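You operate a simulated robot arm through the tools that you are given. There is no shell and no other tool.

The job below is to be done with a simulated robot arm. You get a single attempt, and the scene is never put back.

JOB
Couple the hose, fill the big bottle to FULL, take the hose off.
Fine: push the teal hose end on to the inlet port, turn the valve knob to OPEN, turn it to CLOSED as the level comes up to the FULL band, then stand the hose end back; no more than a splash runs beside. Where these are worked on the way, their far stop is far enough and under half their travel is too little: valve knob.

Only the result counts: the job must be done as asked and must still hold three seconds after the hand-in. Knocking over, shifting, dropping, spilling or breaking anything else fails it.

ROBOT AND FRAMES
A 7-joint arm with a two-finger parallel gripper, fixed in place. Base frame: the origin is on the floor under the middle of its stand, x ahead of it, y to its left, z up; the work surface is at about z = 0.76. Lengths are in m, angles in degrees, forces in N, time in s.
It reaches about 0.964 m from its shoulder. Its first joint turns from -166.0 to 166.0 degrees. Payload 1.57 kg.
The TCP is the grasp point between the finger pads, 0.03 m short of the fingertips. In the tool frame z runs along the fingers and y along their closing line. The gripper opens to 0.11 m. The fingers are 0.024 m wide and 0.012 m thick; the gripper's body (0.048 by 0.112 m) begins 0.078 m behind the TCP.
Orientation is that of the tool frame in the base frame, as [roll, pitch, yaw] about the fixed x, y, z axes, in that order (R = Rz(yaw) Ry(pitch) Rx(roll)). With the fingers straight down and closing along the base's y, the tool's x points along the base's -x, its y along +y and its z along -z.

CONTROLS
- The arm moves only by the tool jog_arm. Its argument "targets" is a list of rows, each a list of 2 entries, a list of its own where there are three numbers: the shift along the base's x, y, z in units of 150 mm (1.0 is 150 mm), then the turn, a rotation vector about the base's x, y, z in units of 45 degrees (1.0 is 45 degrees). In form: [[[tx, ty, tz], [wx, wy, wz]], ...]. A call has 1 to 20 rows; each row is the pose to reach, as a shift and turn from the pose commanded when the call began. "jaw" is the finger opening in mm, from 0 to 110, set as the call begins (left out, the last holds). A call with a number of a shift or a turn outside -1 to 1 is refused whole. Each row takes 0.2 s and may step no farther than 0.05 m and 8.6 degrees from the row before; otherwise, or with a gripper value out of range, the whole call is refused. A pose out of reach is approached as far as the arm can. The call stops where the force on the tool passes 40 N (or 10 N more than at its start, if that is more) or the arm is blocked; 0.2 s more then pass. Each finger travels about 0.108 m/s and halts on what it meets, pressing with about 22 N; the grip force reading is that of the motor and also rises with nothing between the fingers. The clock runs only during rows and for 0.2 s after the last one: add rows that repeat a pose to give the fingers time. It gives the time, the measured TCP pose, the force on the tool (base axes), the opening and the grip force at its end, in the units of the frame above (readings bear some noise), with the torque about the TCP (base axes, N m) and any sound that the robot's microphone picked up.
- Cameras (640 x 400 px; columns grow to the right, rows downward): "scene" is fixed at [0.0492, -0.6492, 1.3814]; the picture's right is [0.54, -0.84, 0.00], its down [-0.40, -0.26, -0.88] and it looks along [0.74, 0.47, -0.48] (base axes); focal length 309 px, centre (320, 200). "wrist" rides on the gripper at [0.07, 0.016, -0.141] in the tool frame; the picture's right is [-0.23, 0.97, 0.00], its down [-0.86, -0.20, -0.48] and it looks along [-0.47, -0.11, 0.88] (tool axes); focal length 222 px, centre (320, 200). There is no depth. A picture from a camera that has moved, and an enlarged one, comes with that camera's place and axes in the base frame and with its lens.
- grab_frame(camera): a new picture of that camera. The clock stands still meanwhile.
- move_column(by): slides the trunk up (or, below 0, down) by that many m; the arm rides with it, the base frame stays. It gives what a move gives, with no picture.
- zoom(camera, box): a new picture of the part [left, top, right, bottom] of that camera's present view, enlarged. The clock stands still meanwhile.
- close_job(): hands the job in; it is judged then, once.

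Nothing tells you positions but the pictures and the camera data. Unless the task says otherwise, let go and move clear before handing in.

The tools are called after "Emit:" as name(argument=value, ...) on one line, values as JSON. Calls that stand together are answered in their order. jog_arm: Moves the arm, as the interface text tells. Its arguments: {"type":"object","properties":{"targets":{"type":"array"},"jaw":{"type":"number"}},"required":["targets"]} The other tools are called the same way: move_column (by) moves the trunk up or down; grab_frame (camera) takes a picture; zoom (camera, box) takes an enlarged picture of a part of a camera's view; close_job () hands the job in.

At the start:

```text
time: 0.0
tool_pos: [0.3661, -0.3628, 1.1334]
orientation: [180.0, 0.0, 180.0]
wrist_force: [-0.8, -0.4, -0.6]
torque: [0.0, 0.0, -0.03]
opening: 0.11
gripper_force: 0.1
trunk travel left (down, up): [-0.375, 0.235]
```

scene: 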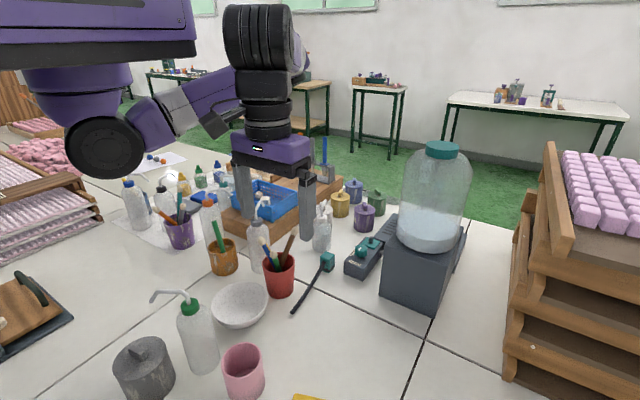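
wrist: 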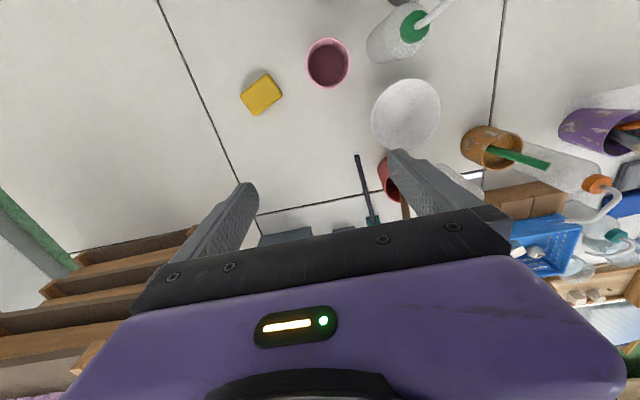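

I see the big bottle on a dark block at the right, a valve box beside it and a teal hose end standing on the table nearby. I'll zoom in to locate each of them.

Emit:
zoom(camera="scene", box=[270, 210, 430, 310])

Emit:
zoom(camera="scene", box=[340, 130, 500, 230])

Emit:
zoom(camera="scene", box=[340, 220, 500, 320])

Emit:
zoom(camera="wrist", box=[240, 140, 420, 252])

```text
4.00 times, centred on (350, 260) of scene
camera zoom: at [0.0492, -0.6492, 1.3814], right [0.54, -0.84, 0.0], down [-0.4, -0.26, -0.88], along [0.74, 0.47, -0.48], focal length 1235 px, centre (200, -40)
```

zoom: 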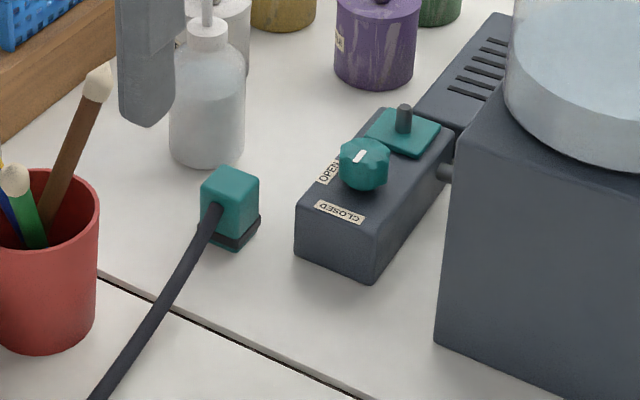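

```text
4.00 times, centred on (420, 180) of scene
camera zoom: at [0.0492, -0.6492, 1.3814], right [0.54, -0.84, 0.0], down [-0.4, -0.26, -0.88], along [0.74, 0.47, -0.48], focal length 1235 px, centre (-80, 280)
```

zoom: 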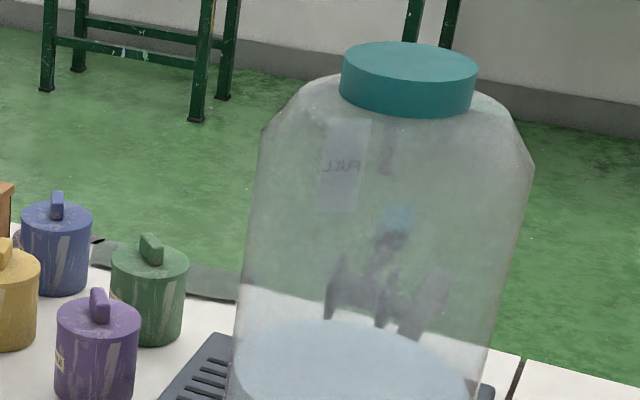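

```text
4.00 times, centred on (420, 270) of scene
camera zoom: at [0.0492, -0.6492, 1.3814], right [0.54, -0.84, 0.0], down [-0.4, -0.26, -0.88], along [0.74, 0.47, -0.48], focal length 1235 px, centre (-80, -80)
```

zoom: 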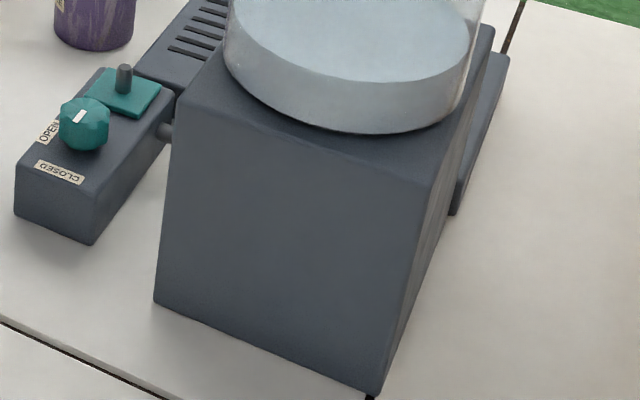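

```text
3.56 times, centred on (330, 196) of wrist
camera zoom: at [0.2979, -0.3462, 1.2725], right [0.23, 0.97, 0.0], down [0.86, -0.2, 0.48], along [0.47, -0.11, -0.88], focal length 790 px, centre (284, 214)
```

zoom: 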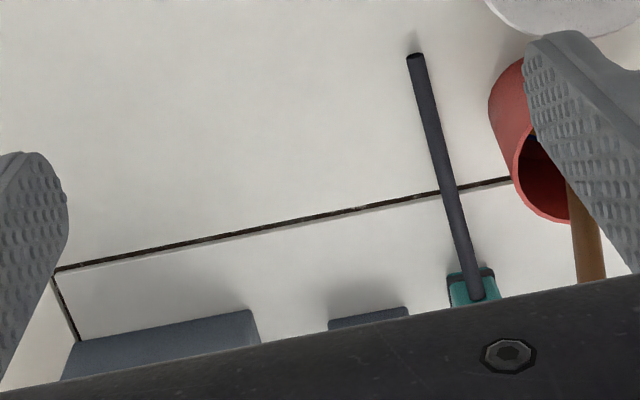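

The teal hose end stands on a dark holder near (0.64, -0.29). The valve box is around x 0.67–0.80, y -0.37, with its knob pointing at CLOSED and a spigot on a teal plate. I'll bring the wrist camera closer for a better look.

Emit:
jog_arm(targets=[[[0.25, 0.05, 0], [0, 0, 0]], [[0.5, 0.1, 0], [0, 0, 0]], [[0.75, 0.1, 0], [0, 0, 0]], [[1.0, 0.1, 0], [0, 0, 0]], [[1.0, 0.1, 0], [0, 0, 0]]], jaw=110)

Emit:
grab_frame(camera="wrist")

Emit:
grab_frame(camera="scene")

```text
time: 1.2
tool_pos: [0.5165, -0.3475, 1.1314]
orientation: [179.9, 0.0, 180.0]
wrist_force: [-0.1, 1.1, -0.1]
torque: [0.01, 0.0, 0.0]
opening: 0.1102
gripper_force: 0.0
trunk travel left (down, up): [-0.375, 0.235]
```

```text
taken
camera wrist: at [0.4469, -0.3295, 1.2722], right [0.23, 0.97, 0.0], down [0.85, -0.2, 0.48], along [0.47, -0.11, -0.88], focal length 222 px, centre (320, 200)
```

wrist: 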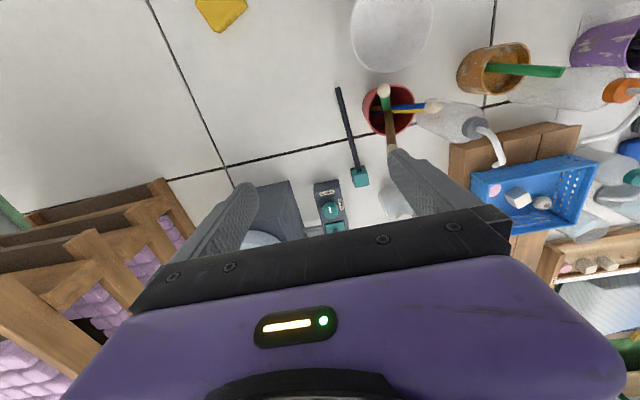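

```text
taken
```

scene: 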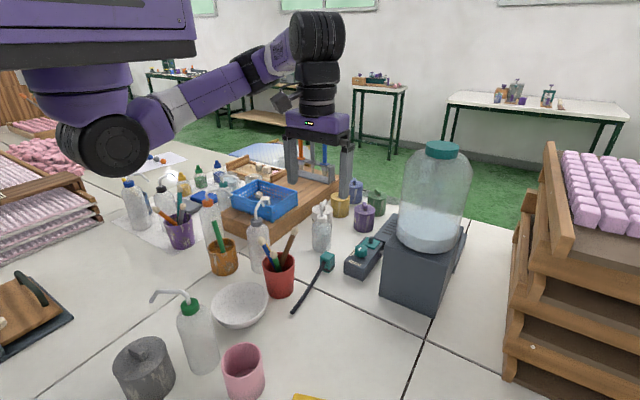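

Emit:
zoom(camera="wrist", box=[240, 150, 440, 275])

Emit:
zoom(camera="wrist", box=[300, 160, 400, 222])

Emit:
zoom(camera="scene", box=[230, 180, 390, 280])

Emit:
zoom(camera="scene", box=[310, 230, 390, 280])

```text
3.20 times, centred on (340, 212) of wrist
camera zoom: at [0.4469, -0.3295, 1.2722], right [0.23, 0.97, 0.0], down [0.85, -0.2, 0.48], along [0.47, -0.11, -0.88], focal length 711 px, centre (256, 160)
```

zoom: 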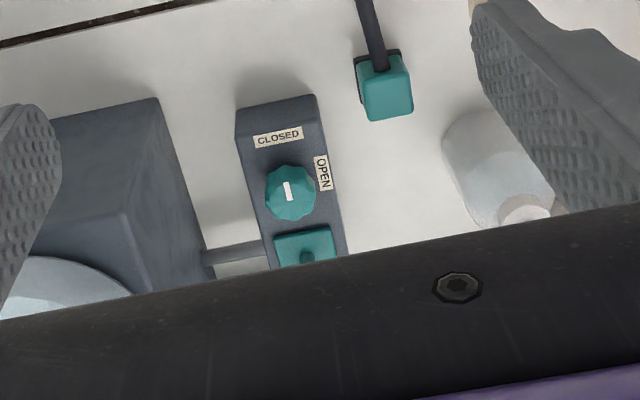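

```text
6.40 times, centred on (350, 191) of wrist
camera zoom: at [0.4469, -0.3295, 1.2722], right [0.23, 0.97, 0.0], down [0.85, -0.2, 0.48], along [0.47, -0.11, -0.88], focal length 1422 px, centre (128, 258)
```

zoom: 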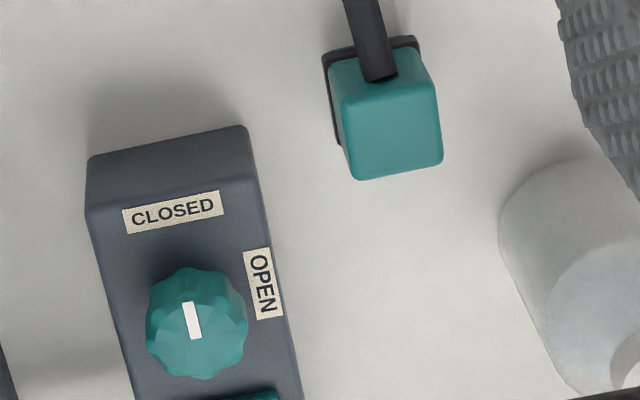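

```text
4.00 times, centred on (310, 230) of scene
camera zoom: at [0.0492, -0.6492, 1.3814], right [0.54, -0.84, 0.0], down [-0.4, -0.26, -0.88], along [0.74, 0.47, -0.48], focal length 1235 px, centre (360, 80)
```

zoom: 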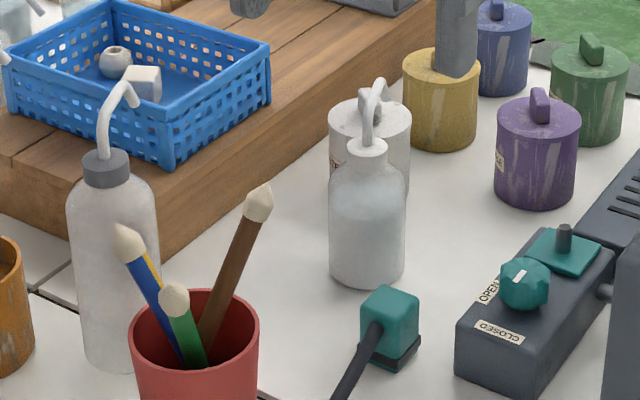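

```text
8.00 times, centred on (350, 255) of scene
camera zoom: at [0.0492, -0.6492, 1.3814], right [0.54, -0.84, 0.0], down [-0.4, -0.26, -0.88], along [0.74, 0.47, -0.48], focal length 2471 px, centre (80, -240)
```

zoom: 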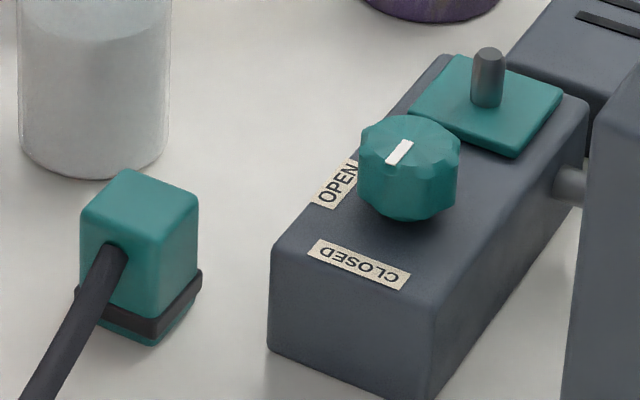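

Emit:
zoom(camera="scene", box=[400, 140, 480, 190])

Emit:
jog_arm(targets=[[[0.215, 0.05, -0.185], [0, 0, 0]], [[0.43, 0.1, -0.37], [0, 0, 0]], [[0.645, 0.15, -0.555], [0, 0, 0]], [[0.857, 0.21, -0.74], [0, 0, 0]], [[0.857, 0.21, -0.74], [0, 0, 0]]], jaw=110)

Emit:
grab_frame(camera="wrist")

Emit:
grab_frame(camera="scene")

```text
8.00 times, centred on (440, 165) of scene
camera zoom: at [0.0492, -0.6492, 1.3814], right [0.54, -0.84, 0.0], down [-0.4, -0.26, -0.88], along [0.74, 0.47, -0.48], focal length 2471 px, centre (-640, 480)
```

zoom: 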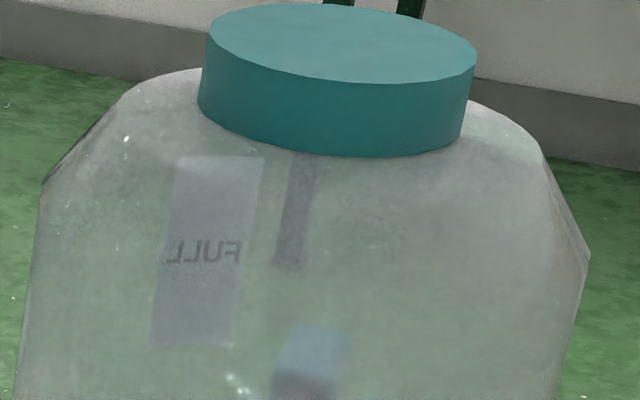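

```text
time: 2.4
tool_pos: [0.6481, -0.3194, 1.018]
orientation: [-180.0, 0.0, 180.0]
wrist_force: [0.5, 0.6, 0.4]
torque: [0.03, -0.01, -0.02]
opening: 0.1103
gripper_force: 0.0
trunk travel left (down, up): [-0.375, 0.235]
```

```text
taken
camera wrist: at [0.5772, -0.3006, 1.1593], right [0.23, 0.97, 0.0], down [0.85, -0.2, 0.48], along [0.47, -0.11, -0.88], focal length 222 px, centre (320, 200)
```

wrist: 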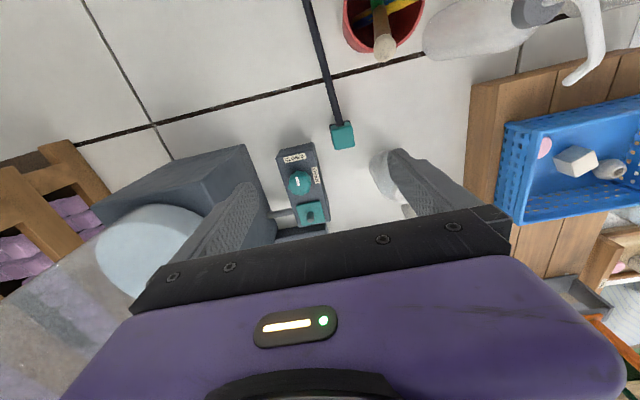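

```text
taken
```

scene: 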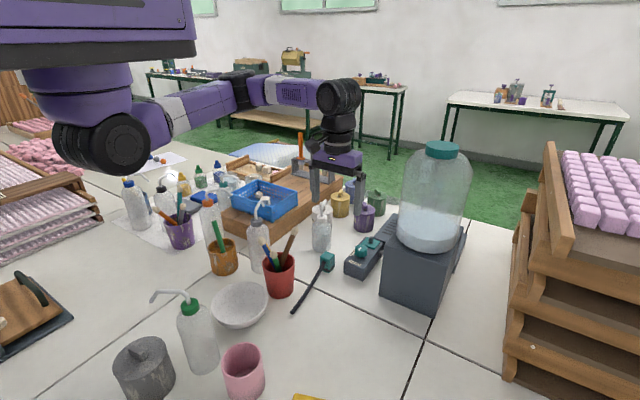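

Emit:
zoom(camera="wrist", box=[260, 110, 380, 235])

Emit:
zoom(camera="wrist", box=[300, 0, 460, 100])

Emit:
zoom(camera="scene", box=[270, 110, 430, 210])

Emit:
zoom(camera="wrist", box=[280, 190, 340, 230])

```text
3.20 times, centred on (320, 172) of wrist
camera zoom: at [0.5772, -0.3006, 1.1593], right [0.23, 0.97, 0.0], down [0.85, -0.2, 0.48], along [0.47, -0.11, -0.88], focal length 711 px, centre (320, 288)
```

zoom: 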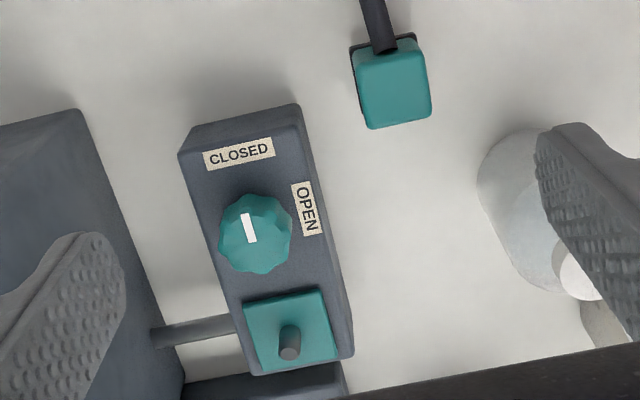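

```text
4.00 times, centred on (380, 50) of wrist
camera zoom: at [0.5772, -0.3006, 1.1593], right [0.23, 0.97, 0.0], down [0.85, -0.2, 0.48], along [0.47, -0.11, -0.88], focal length 888 px, centre (80, 800)
```

zoom: 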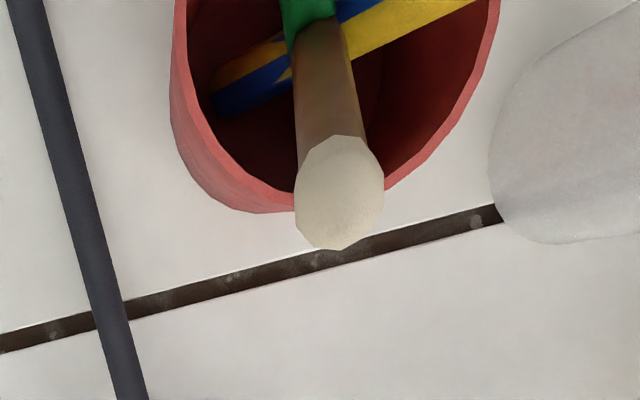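

```text
4.00 times, centred on (350, 160) of scene
camera zoom: at [0.0492, -0.6492, 1.3814], right [0.54, -0.84, 0.0], down [-0.4, -0.26, -0.88], along [0.74, 0.47, -0.48], focal length 1235 px, centre (200, 360)
```

zoom: 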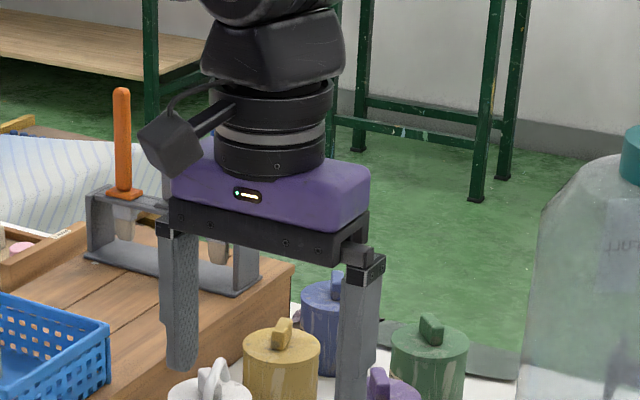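

```text
10.00 times, centred on (310, 210) of wrist
camera zoom: at [0.5772, -0.3006, 1.1593], right [0.23, 0.97, 0.0], down [0.85, -0.2, 0.48], along [0.47, -0.11, -0.88], focal length 2221 px, centre (420, 100)
```

zoom: 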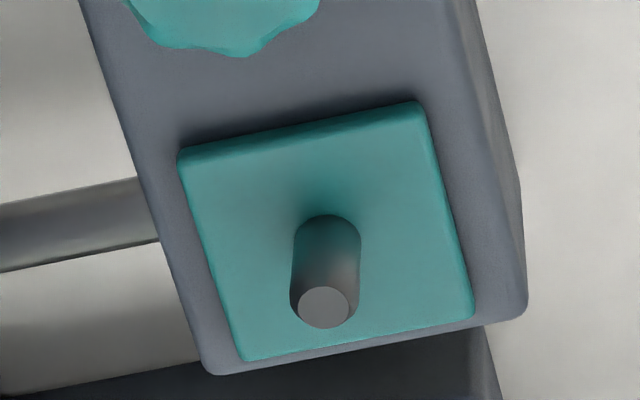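

The hose end is a roughly 31 mm block centred near (0.663, -0.284), top at z ≈ 0.81, with its hose leaving toward -x. The spigot is about (0.117, -0.083) away from it. I'll narrow the jaw, move over the block and check alignment.

Emit:
jog_arm(targets=[[[0.04, 0.07, -0.16], [0, 0, 0]], [[0.08, 0.14, -0.32], [0, 0, 0]], [[0.115, 0.215, -0.483], [0, 0, 0]], [[0.115, 0.215, -0.483], [0, 0, 0]], [[0.115, 0.215, -0.483], [0, 0, 0]]], jaw=54)

Emit:
grab_frame(camera="wrist")

Emit:
zoom(camera="scene", box=[270, 180, 430, 280])

Emit:
zoom(camera="wrist", box=[240, 80, 440, 205])

```text
time: 3.6
tool_pos: [0.6633, -0.2855, 0.9466]
orientation: [-180.0, 0.1, 180.0]
wrist_force: [0.0, 0.3, 0.5]
torque: [0.02, 0.0, -0.03]
opening: 0.054
gripper_force: 0.0
trunk travel left (down, up): [-0.375, 0.235]
```

```text
taken
camera wrist: at [0.5936, -0.2682, 1.088], right [0.23, 0.97, 0.0], down [0.86, -0.2, 0.48], along [0.47, -0.11, -0.88], focal length 222 px, centre (320, 200)
```

wrist: 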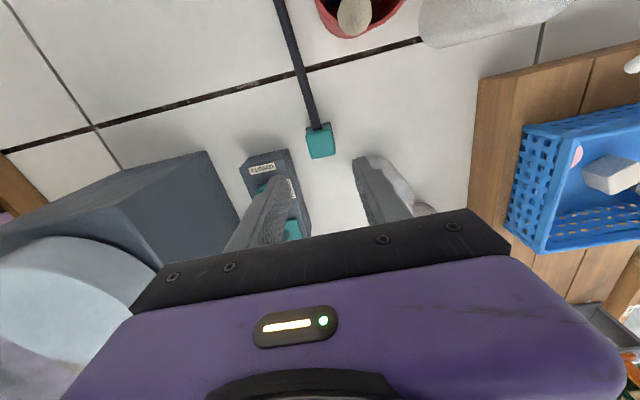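

```text
4.00 times, centred on (350, 230) of scene
camera zoom: at [0.0492, -0.6492, 1.3814], right [0.54, -0.84, 0.0], down [-0.4, -0.26, -0.88], along [0.74, 0.47, -0.48], focal length 1235 px, centre (200, 80)
```

zoom: 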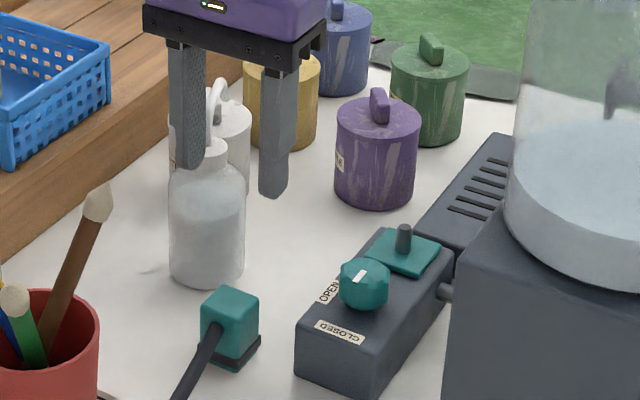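

```text
3.20 times, centred on (340, 142) of wrist
camera zoom: at [0.5936, -0.2682, 1.088], right [0.23, 0.97, 0.0], down [0.86, -0.2, 0.48], along [0.47, -0.11, -0.88], focal length 711 px, centre (256, 384)
```

zoom: 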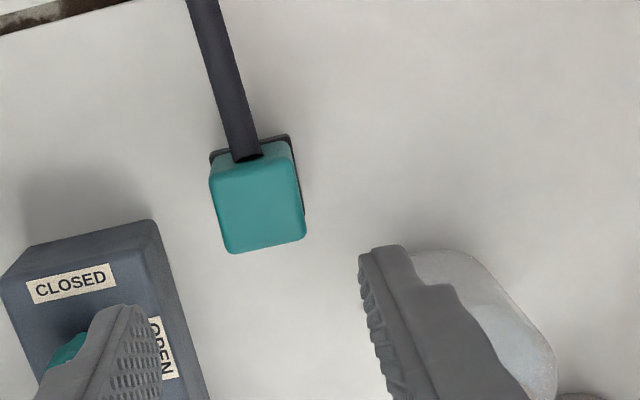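

Emit:
jog_arm(targets=[[[0.02, 0, -0.25], [0, 0, 0]], [[0.02, 0, -0.5], [0, 0, 0]], [[0.02, 0, -0.72], [0, 0, 0]], [[0.02, 0, -0.85], [0, 0, 0]], [[0.02, 0, -0.93], [0, 0, 0]], [[0.02, 0, -0.93], [0, 0, 0]]], jaw=54)

Emit:
grab_frame(camera="wrist")

Emit:
zoom(camera="scene", box=[290, 200, 390, 280])

Emit:
zoom(camera="wrist", box=[240, 110, 400, 210])

```text
time: 5.0
tool_pos: [0.6665, -0.2858, 0.809]
orientation: [-180.0, 0.0, 180.0]
wrist_force: [-0.5, -0.2, -0.1]
torque: [0.01, -0.01, -0.02]
opening: 0.054
gripper_force: 0.0
trunk travel left (down, up): [-0.375, 0.235]
```

```text
taken
camera wrist: at [0.5968, -0.2678, 0.9498], right [0.23, 0.97, 0.0], down [0.86, -0.2, 0.48], along [0.47, -0.11, -0.88], focal length 222 px, centre (320, 200)
```

wrist: 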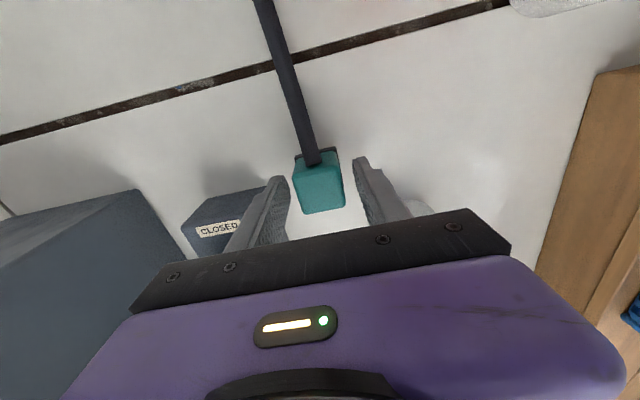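

```text
5.00 times, centred on (340, 240) of scene
camera zoom: at [0.0492, -0.6492, 1.3814], right [0.54, -0.84, 0.0], down [-0.4, -0.26, -0.88], along [0.74, 0.47, -0.48], focal length 1544 px, centre (220, 0)
```

zoom: 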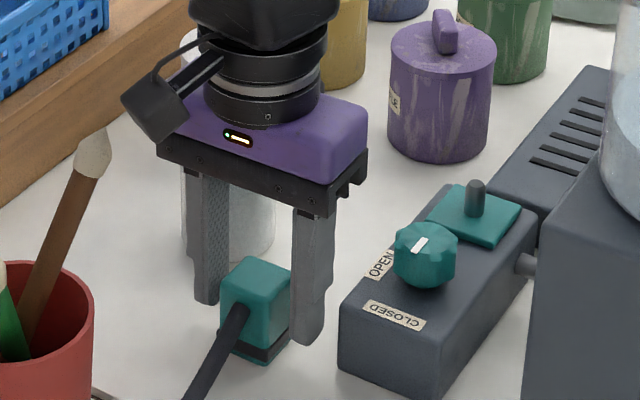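

```text
4.00 times, centred on (320, 160) of wrist
camera zoom: at [0.5968, -0.2678, 0.9498], right [0.23, 0.97, 0.0], down [0.86, -0.2, 0.48], along [0.47, -0.11, -0.88], focal length 888 px, centre (320, 360)
```

zoom: 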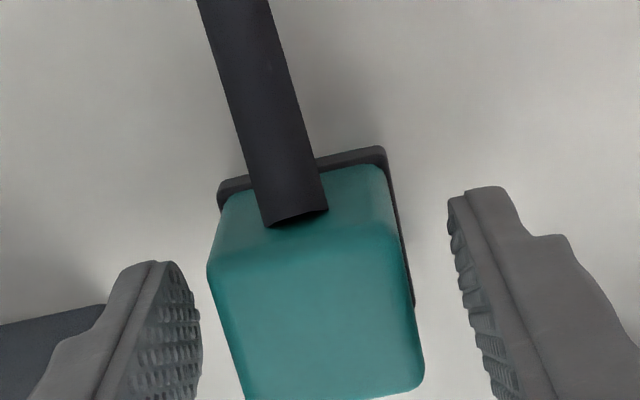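

The block sits nicely between the fingers, so I'll close on it.

Emit:
jog_arm(targets=[[[0, 0, 0], [0, 0, 0]], [[0, 0, 0], [0, 0, 0]], [[0, 0, 0], [0, 0, 0]]], jaw=10)

Emit:
zoom(camera="wrist", box=[240, 110, 400, 210])

```text
time: 5.8
tool_pos: [0.6666, -0.2843, 0.809]
orientation: [179.9, 0.1, 180.0]
wrist_force: [-0.9, 0.1, 0.2]
torque: [-0.03, -0.03, 0.03]
opening: 0.0338
gripper_force: 21.6
trunk travel left (down, up): [-0.375, 0.235]
```

```text
4.00 times, centred on (320, 160) of wrist
camera zoom: at [0.5969, -0.2678, 0.95], right [0.23, 0.97, 0.0], down [0.86, -0.2, 0.48], along [0.47, -0.11, -0.88], focal length 888 px, centre (320, 360)
```

zoom: 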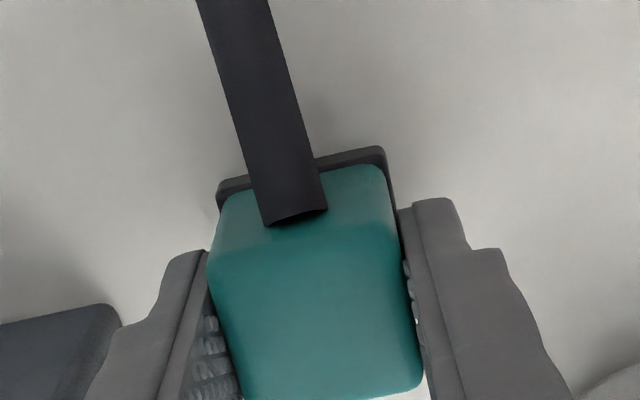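

Emit:
jog_arm(targets=[[[0, 0, 0.1], [0, 0, 0]], [[0, 0, 0.25], [0, 0, 0]], [[0, 0, 0.45], [0, 0, 0]], [[0, 0, 0.6], [0, 0, 0]], [[0, 0, 0.6], [0, 0, 0]]])

Emit:
grab_frame(camera="wrist")

Emit:
grab_frame(camera="scene")

Emit:
zoom(camera="scene", box=[270, 200, 400, 320])

```text
time: 7.0
tool_pos: [0.6668, -0.2844, 0.8981]
orientation: [179.9, 0.0, -179.9]
wrist_force: [0.0, -0.9, -0.5]
torque: [0.0, -0.01, -0.04]
opening: 0.0336
gripper_force: 21.9
trunk travel left (down, up): [-0.375, 0.235]
```

```text
taken
camera wrist: at [0.5967, -0.2667, 1.0393], right [0.23, 0.97, 0.0], down [0.86, -0.2, 0.48], along [0.47, -0.11, -0.88], focal length 222 px, centre (320, 200)
```

wrist: 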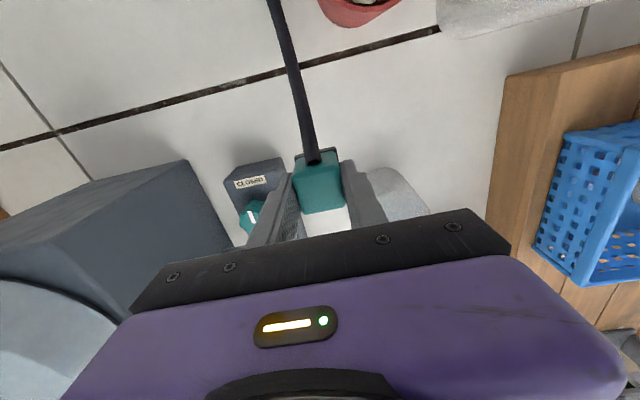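

```text
taken
```

scene: 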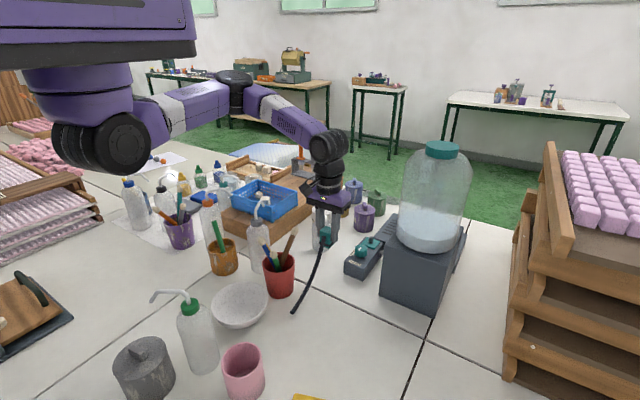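

```text
3.33 times, centred on (335, 260) of scene
camera zoom: at [0.0492, -0.6492, 1.3814], right [0.54, -0.84, 0.0], down [-0.4, -0.26, -0.88], along [0.74, 0.47, -0.48], focal length 1029 px, centre (270, 0)
```

zoom: 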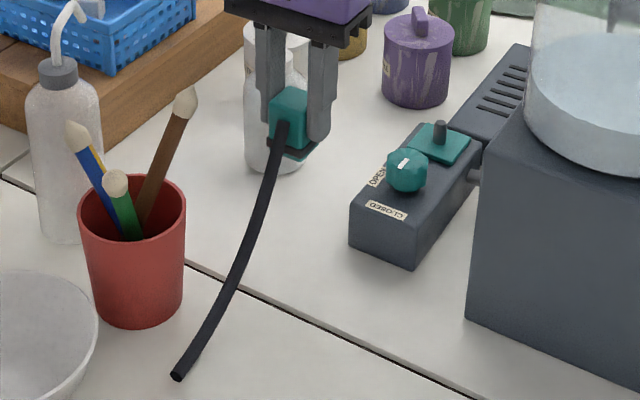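

The block lifted cleanly, and the hose trails freely without pulling. Next I'll carry it above the spigot and check alignment from both cameras.

Emit:
jog_arm(targets=[[[0, 0, 0.133], [0, 0, 0]], [[0.16, -0.11, 0.15], [0, 0, 0]], [[0.36, -0.25, 0.15], [0, 0, 0]], [[0.57, -0.4, 0.15], [0, 0, 0]], [[0.72, -0.51, 0.15], [0, 0, 0]], [[0.773, -0.543, 0.15], [0, 0, 0]], [[0.773, -0.543, 0.15], [0, 0, 0]], [[0.773, -0.543, 0.15], [0, 0, 0]]])

Emit:
grab_frame(camera="wrist")

Emit:
grab_frame(camera="scene")

Emit:
zoom(camera="scene", box=[320, 200, 420, 262])

Emit:
zoom(camera="wrist", box=[240, 110, 400, 210])

```text
time: 8.8
tool_pos: [0.7837, -0.3653, 0.921]
orientation: [-179.9, 0.0, -179.9]
wrist_force: [0.0, -0.5, -0.5]
torque: [0.0, -0.03, 0.01]
opening: 0.0337
gripper_force: 21.7
trunk travel left (down, up): [-0.375, 0.235]
```

```text
taken
camera wrist: at [0.7135, -0.3489, 1.0621], right [0.23, 0.97, 0.0], down [0.86, -0.2, 0.48], along [0.47, -0.11, -0.88], focal length 222 px, centre (320, 200)
```

wrist: 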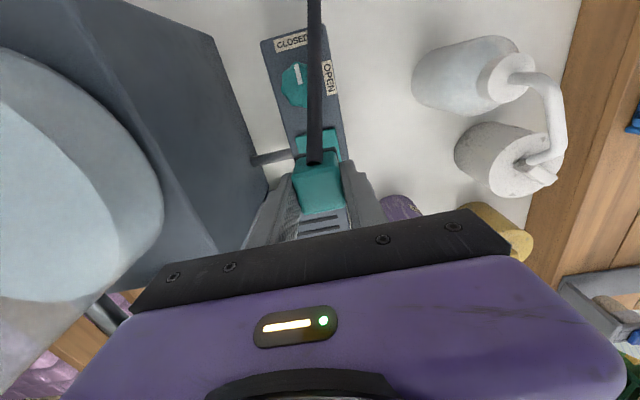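

```text
taken
```

scene: 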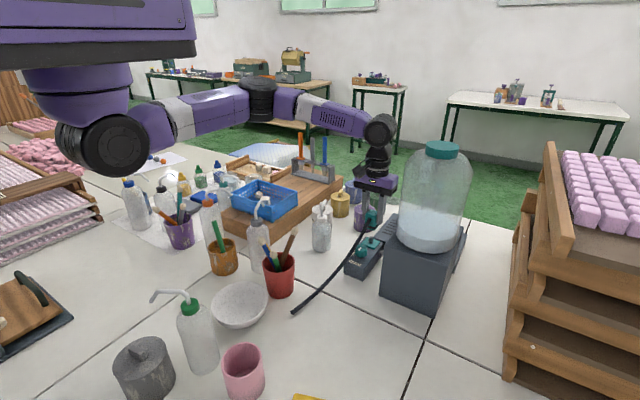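

```text
6.40 times, centred on (370, 231) of scene
camera zoom: at [0.0492, -0.6492, 1.3814], right [0.54, -0.84, 0.0], down [-0.4, -0.26, -0.88], along [0.74, 0.47, -0.48], focal length 1976 px, centre (0, 2)
```

zoom: 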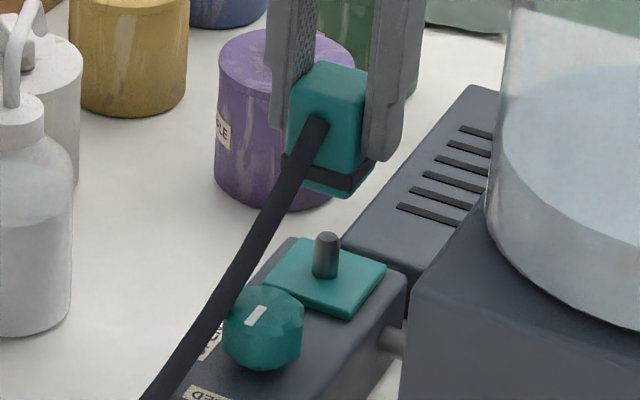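

```text
4.00 times, centred on (320, 160) of wrist
camera zoom: at [0.7135, -0.3489, 1.0621], right [0.23, 0.97, 0.0], down [0.86, -0.2, 0.48], along [0.47, -0.11, -0.88], focal length 888 px, centre (320, 360)
```

zoom: 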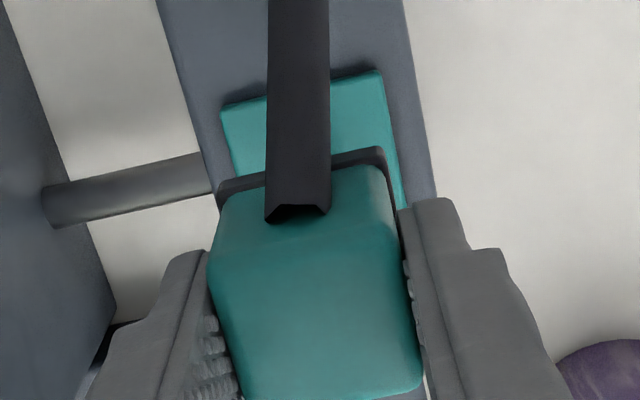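

Emit:
zoom(camera="scene", box=[352, 205, 392, 255])

Emit:
zoom(camera="wrist", box=[280, 120, 360, 220])

```text
8.00 times, centred on (372, 230) of scene
camera zoom: at [0.0492, -0.6492, 1.3814], right [0.54, -0.84, 0.0], down [-0.4, -0.26, -0.88], along [0.74, 0.47, -0.48], focal length 2471 px, centre (-96, -40)
```

zoom: 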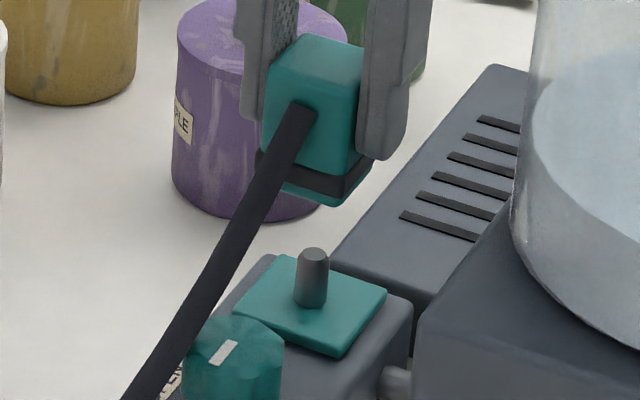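

```text
4.00 times, centred on (320, 170) of wrist
camera zoom: at [0.7135, -0.3489, 1.0621], right [0.23, 0.97, 0.0], down [0.86, -0.2, 0.48], along [0.47, -0.11, -0.88], focal length 888 px, centre (320, 320)
```

zoom: 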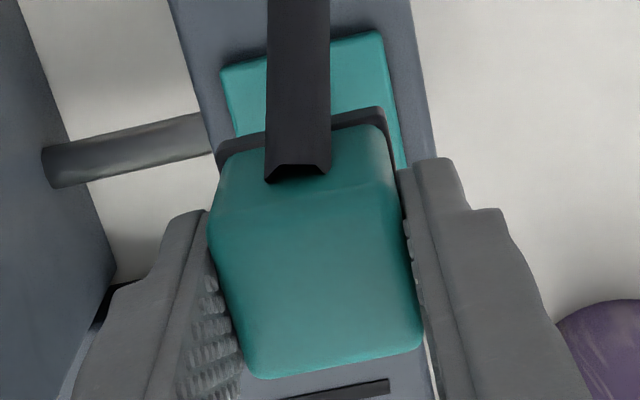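

Emit:
zoom(camera="scene", box=[352, 222, 392, 247])

Emit:
zoom(camera="scene", box=[352, 206, 392, 231])

```text
16.00 times, centred on (372, 234) of scene
camera zoom: at [0.0492, -0.6492, 1.3814], right [0.54, -0.84, 0.0], down [-0.4, -0.26, -0.88], along [0.74, 0.47, -0.48], focal length 4941 px, centre (-512, -352)
```

zoom: 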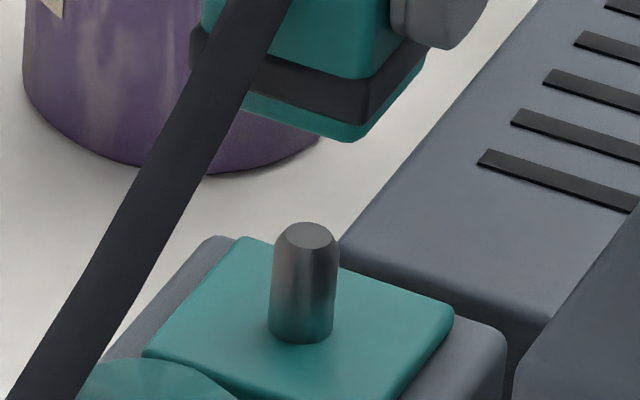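

```text
16.00 times, centred on (372, 218) of scene
camera zoom: at [0.0492, -0.6492, 1.3814], right [0.54, -0.84, 0.0], down [-0.4, -0.26, -0.88], along [0.74, 0.47, -0.48], focal length 4941 px, centre (-512, -96)
```

zoom: 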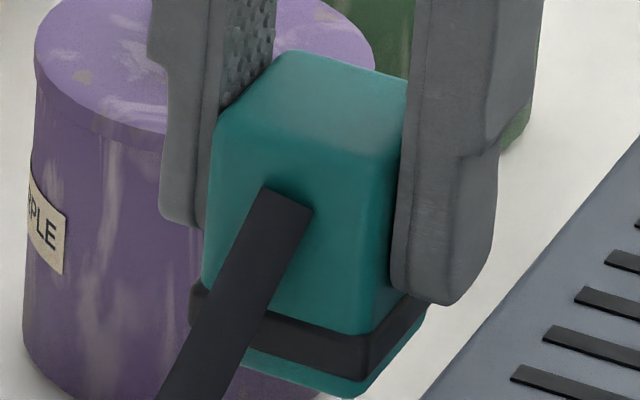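

Emit:
jog_arm(targets=[[[0.016, -0.012, -0.05], [0, 0, 0]], [[0.016, -0.012, -0.11], [0, 0, 0]], [[0.016, -0.012, -0.17], [0, 0, 0]], [[0.016, -0.012, -0.17], [0, 0, 0]]])

Emit:
zoom(camera="scene", box=[352, 215, 392, 240])

Emit:
zoom(camera="wrist", box=[260, 90, 380, 210])

```text
time: 9.8
tool_pos: [0.7844, -0.3682, 0.8949]
orientation: [180.0, 0.0, -179.9]
wrist_force: [-1.1, -0.4, -0.8]
torque: [0.01, -0.05, 0.0]
opening: 0.0334
gripper_force: 22.2
trunk travel left (down, up): [-0.375, 0.235]
```

```text
16.00 times, centred on (372, 228) of scene
camera zoom: at [0.0492, -0.6492, 1.3814], right [0.54, -0.84, 0.0], down [-0.4, -0.26, -0.88], along [0.74, 0.47, -0.48], focal length 4941 px, centre (-512, -240)
```

zoom: 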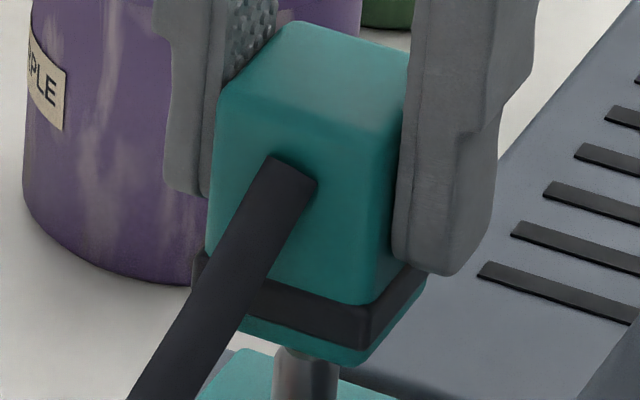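

```text
3.33 times, centred on (320, 150) of wrist
camera zoom: at [0.7154, -0.3507, 1.0367], right [0.23, 0.97, 0.0], down [0.86, -0.2, 0.48], along [0.47, -0.11, -0.88], focal length 740 px, centre (320, 367)
```

zoom: 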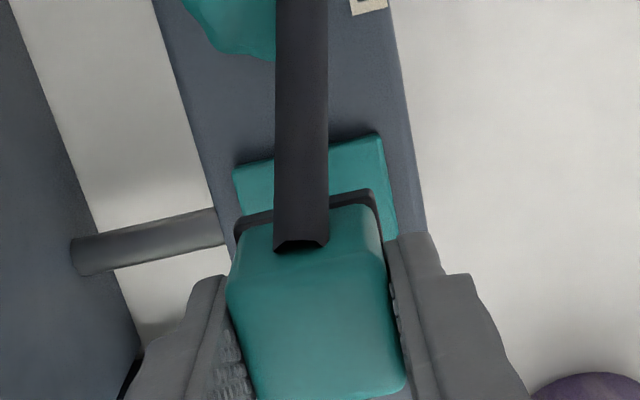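

Alignment over the spigot now looks good from both cameras. I'll lower slowly onto it while watching the force.

Emit:
jog_arm(targets=[[[0.006, 0.002, -0.03], [0, 0, 0]], [[0.006, 0.002, -0.06], [0, 0, 0]], [[0.006, 0.002, -0.09], [0, 0, 0]], [[0.006, 0.002, -0.12], [0, 0, 0]], [[0.006, 0.002, -0.12], [0, 0, 0]]])

Emit:
zoom(camera="scene", box=[352, 220, 392, 245])

```text
time: 11.0
tool_pos: [0.7858, -0.368, 0.8773]
orientation: [180.0, 0.0, -179.9]
wrist_force: [-0.5, 0.0, 0.1]
torque: [0.01, -0.03, -0.04]
opening: 0.0336
gripper_force: 21.5
trunk travel left (down, up): [-0.375, 0.235]
```

```text
16.00 times, centred on (372, 232) of scene
camera zoom: at [0.0492, -0.6492, 1.3814], right [0.54, -0.84, 0.0], down [-0.4, -0.26, -0.88], along [0.74, 0.47, -0.48], focal length 4941 px, centre (-512, -320)
```

zoom: 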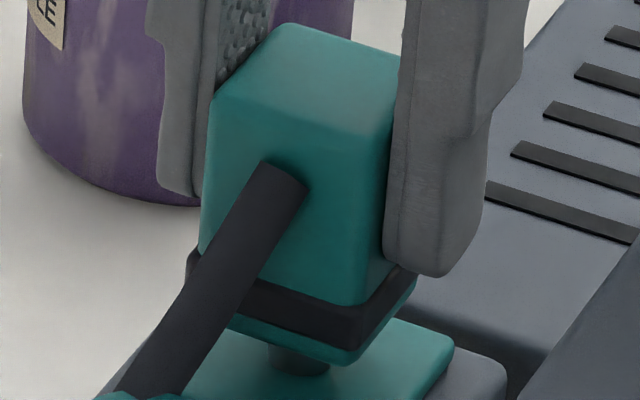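

Emit:
jog_arm(targets=[[[0, 0, -0.025], [0, 0, 0]], [[0, 0, -0.05], [0, 0, 0]], [[0, 0, -0.075], [0, 0, 0]], [[0, 0, -0.1], [0, 0, 0]]])

Emit:
zoom(camera="scene", box=[352, 220, 392, 245])

```text
time: 12.0
tool_pos: [0.7851, -0.3687, 0.8651]
orientation: [-179.8, 0.2, -179.9]
wrist_force: [-3.3, 3.7, 14.8]
torque: [0.17, 0.36, -0.01]
opening: 0.0337
gripper_force: 21.9
trunk travel left (down, up): [-0.375, 0.235]
```

```text
16.00 times, centred on (372, 232) of scene
camera zoom: at [0.0492, -0.6492, 1.3814], right [0.54, -0.84, 0.0], down [-0.4, -0.26, -0.88], along [0.74, 0.47, -0.48], focal length 4941 px, centre (-512, -320)
```

zoom: 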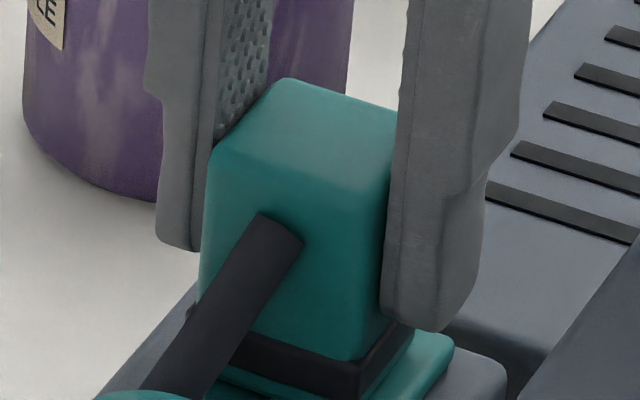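

Emit:
zoom(camera="scene", box=[352, 228, 392, 253])

Emit:
jog_arm(targets=[[[0, 0, -0.01], [0, 0, 0]], [[0, 0, -0.02], [0, 0, 0]], [[0, 0, -0.02], [0, 0, 0]]])

Emit:
zoom(camera="scene", box=[352, 228, 392, 253])

```text
16.00 times, centred on (372, 240) of scene
camera zoom: at [0.0492, -0.6492, 1.3814], right [0.54, -0.84, 0.0], down [-0.4, -0.26, -0.88], along [0.74, 0.47, -0.48], focal length 4941 px, centre (-512, -448)
```

zoom: 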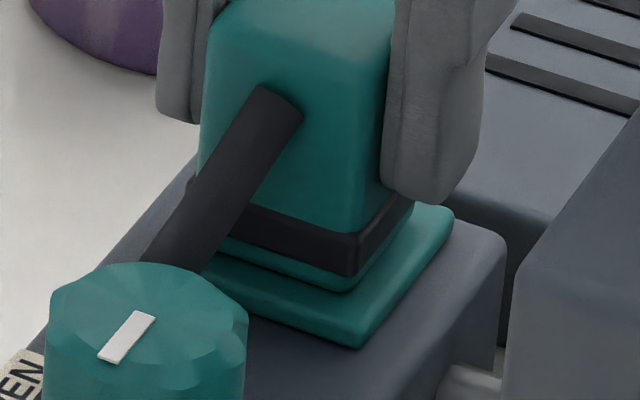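

```text
time: 12.8
tool_pos: [0.7862, -0.3685, 0.8611]
orientation: [-180.0, 0.1, 180.0]
wrist_force: [2.4, -0.9, 16.6]
torque: [0.01, -0.09, 0.0]
opening: 0.0339
gripper_force: 21.6
trunk travel left (down, up): [-0.375, 0.235]
```

```text
16.00 times, centred on (372, 240) of scene
camera zoom: at [0.0492, -0.6492, 1.3814], right [0.54, -0.84, 0.0], down [-0.4, -0.26, -0.88], along [0.74, 0.47, -0.48], focal length 4941 px, centre (-512, -448)
```

zoom: 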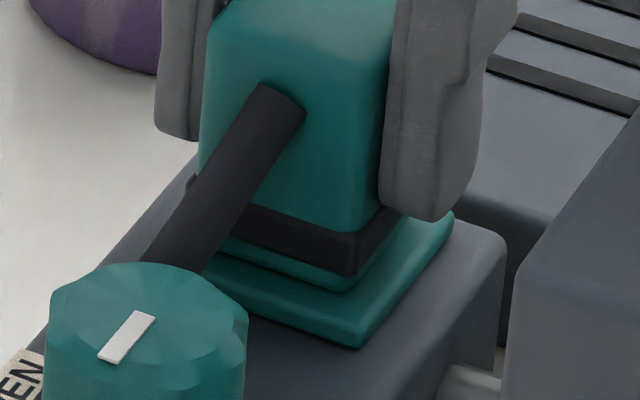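

The block has come to a hard stop flush on the plate, and the fingers slid down it under further push. I'll release and back off upward.

Emit:
jog_arm(targets=[[[0, 0, 0], [0, 0, 0]], [[0, 0, 0], [0, 0, 0]], [[0, 0, 0.1], [0, 0, 0]], [[0, 0, 0.3], [0, 0, 0]], [[0, 0, 0.55], [0, 0, 0]], [[0, 0, 0.75], [0, 0, 0]], [[0, 0, 0.75], [0, 0, 0]]], jaw=60)

Emit:
grab_frame(camera="wrist")

Emit:
zoom(camera="scene", box=[340, 210, 420, 275])

Emit:
grab_frame(camera="scene")

```text
time: 14.4
tool_pos: [0.786, -0.3694, 0.9733]
orientation: [180.0, 0.0, 179.9]
wrist_force: [0.3, 0.1, -0.2]
torque: [0.0, -0.03, -0.01]
opening: 0.06
gripper_force: 0.0
trunk travel left (down, up): [-0.375, 0.235]
```

```text
taken
camera wrist: at [0.7168, -0.3511, 1.1137], right [0.23, 0.97, 0.0], down [0.86, -0.2, 0.48], along [0.47, -0.11, -0.88], focal length 222 px, centre (320, 200)
```

wrist: 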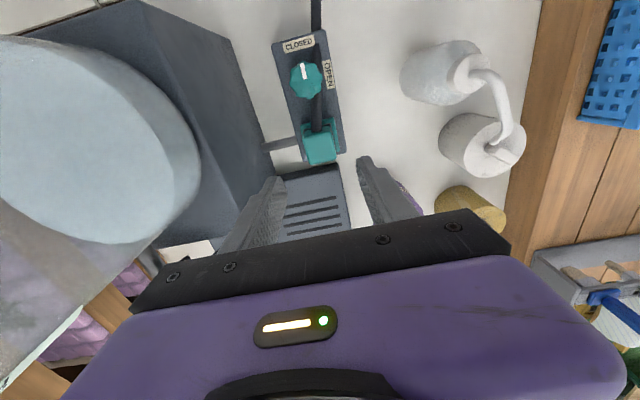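

```text
6.15 times, centred on (380, 242) of scene
camera zoom: at [0.0492, -0.6492, 1.3814], right [0.54, -0.84, 0.0], down [-0.4, -0.26, -0.88], along [0.74, 0.47, -0.48], focal length 1900 px, centre (-49, -62)
```

zoom: 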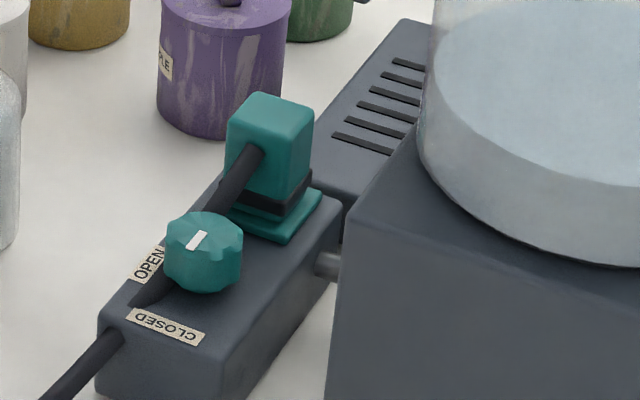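

```text
taken
```

scene: 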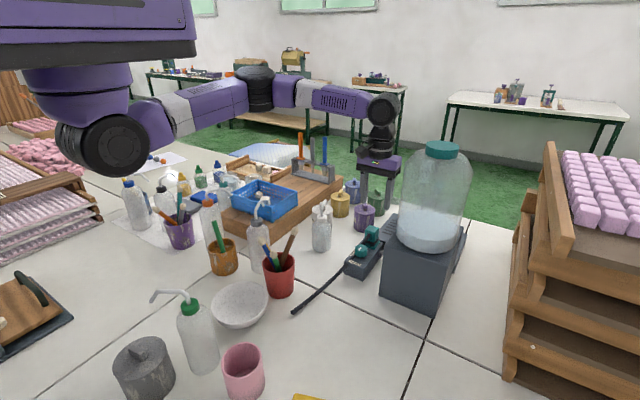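

Emit:
zoom(camera="wrist", box=[260, 25, 380, 175])

Emit:
zoom(camera="wrist", box=[275, 30, 345, 120])

Emit:
zoom(camera="scene", box=[350, 222, 390, 262])

```text
2.67 times, centred on (320, 100) of wrist
camera zoom: at [0.7168, -0.3511, 1.1137], right [0.23, 0.97, 0.0], down [0.86, -0.2, 0.48], along [0.47, -0.11, -0.88], focal length 592 px, centre (320, 467)
```

zoom: 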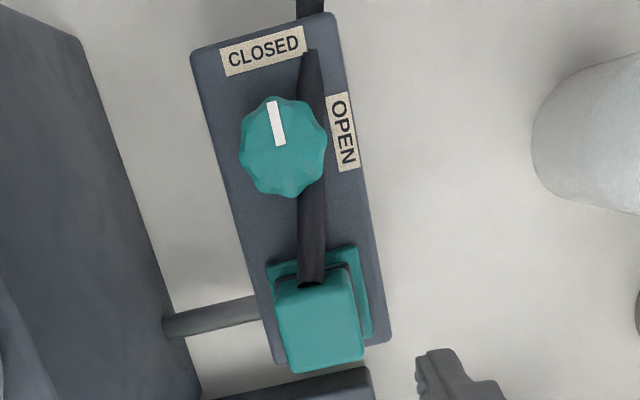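

```text
4.44 times, centred on (310, 75) of wrist
camera zoom: at [0.7168, -0.3511, 1.1137], right [0.23, 0.97, 0.0], down [0.86, -0.2, 0.48], along [0.47, -0.11, -0.88], focal length 987 px, centre (364, 756)
```

zoom: 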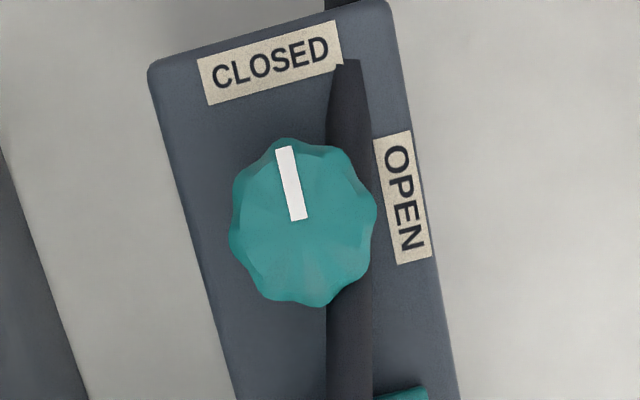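

```text
10.00 times, centred on (370, 242) of scene
camera zoom: at [0.0492, -0.6492, 1.3814], right [0.54, -0.84, 0.0], down [-0.4, -0.26, -0.88], along [0.74, 0.47, -0.48], focal length 3088 px, centre (-180, -220)
```

zoom: 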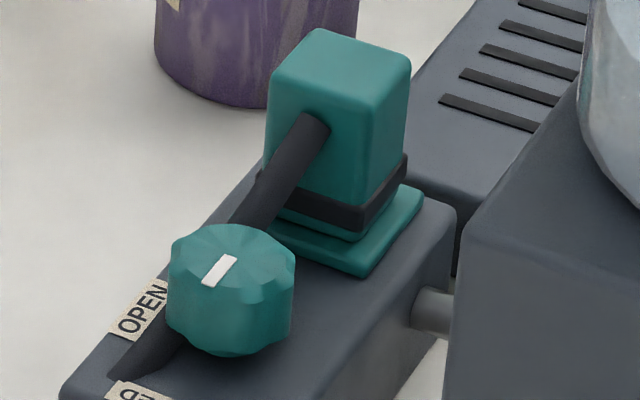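

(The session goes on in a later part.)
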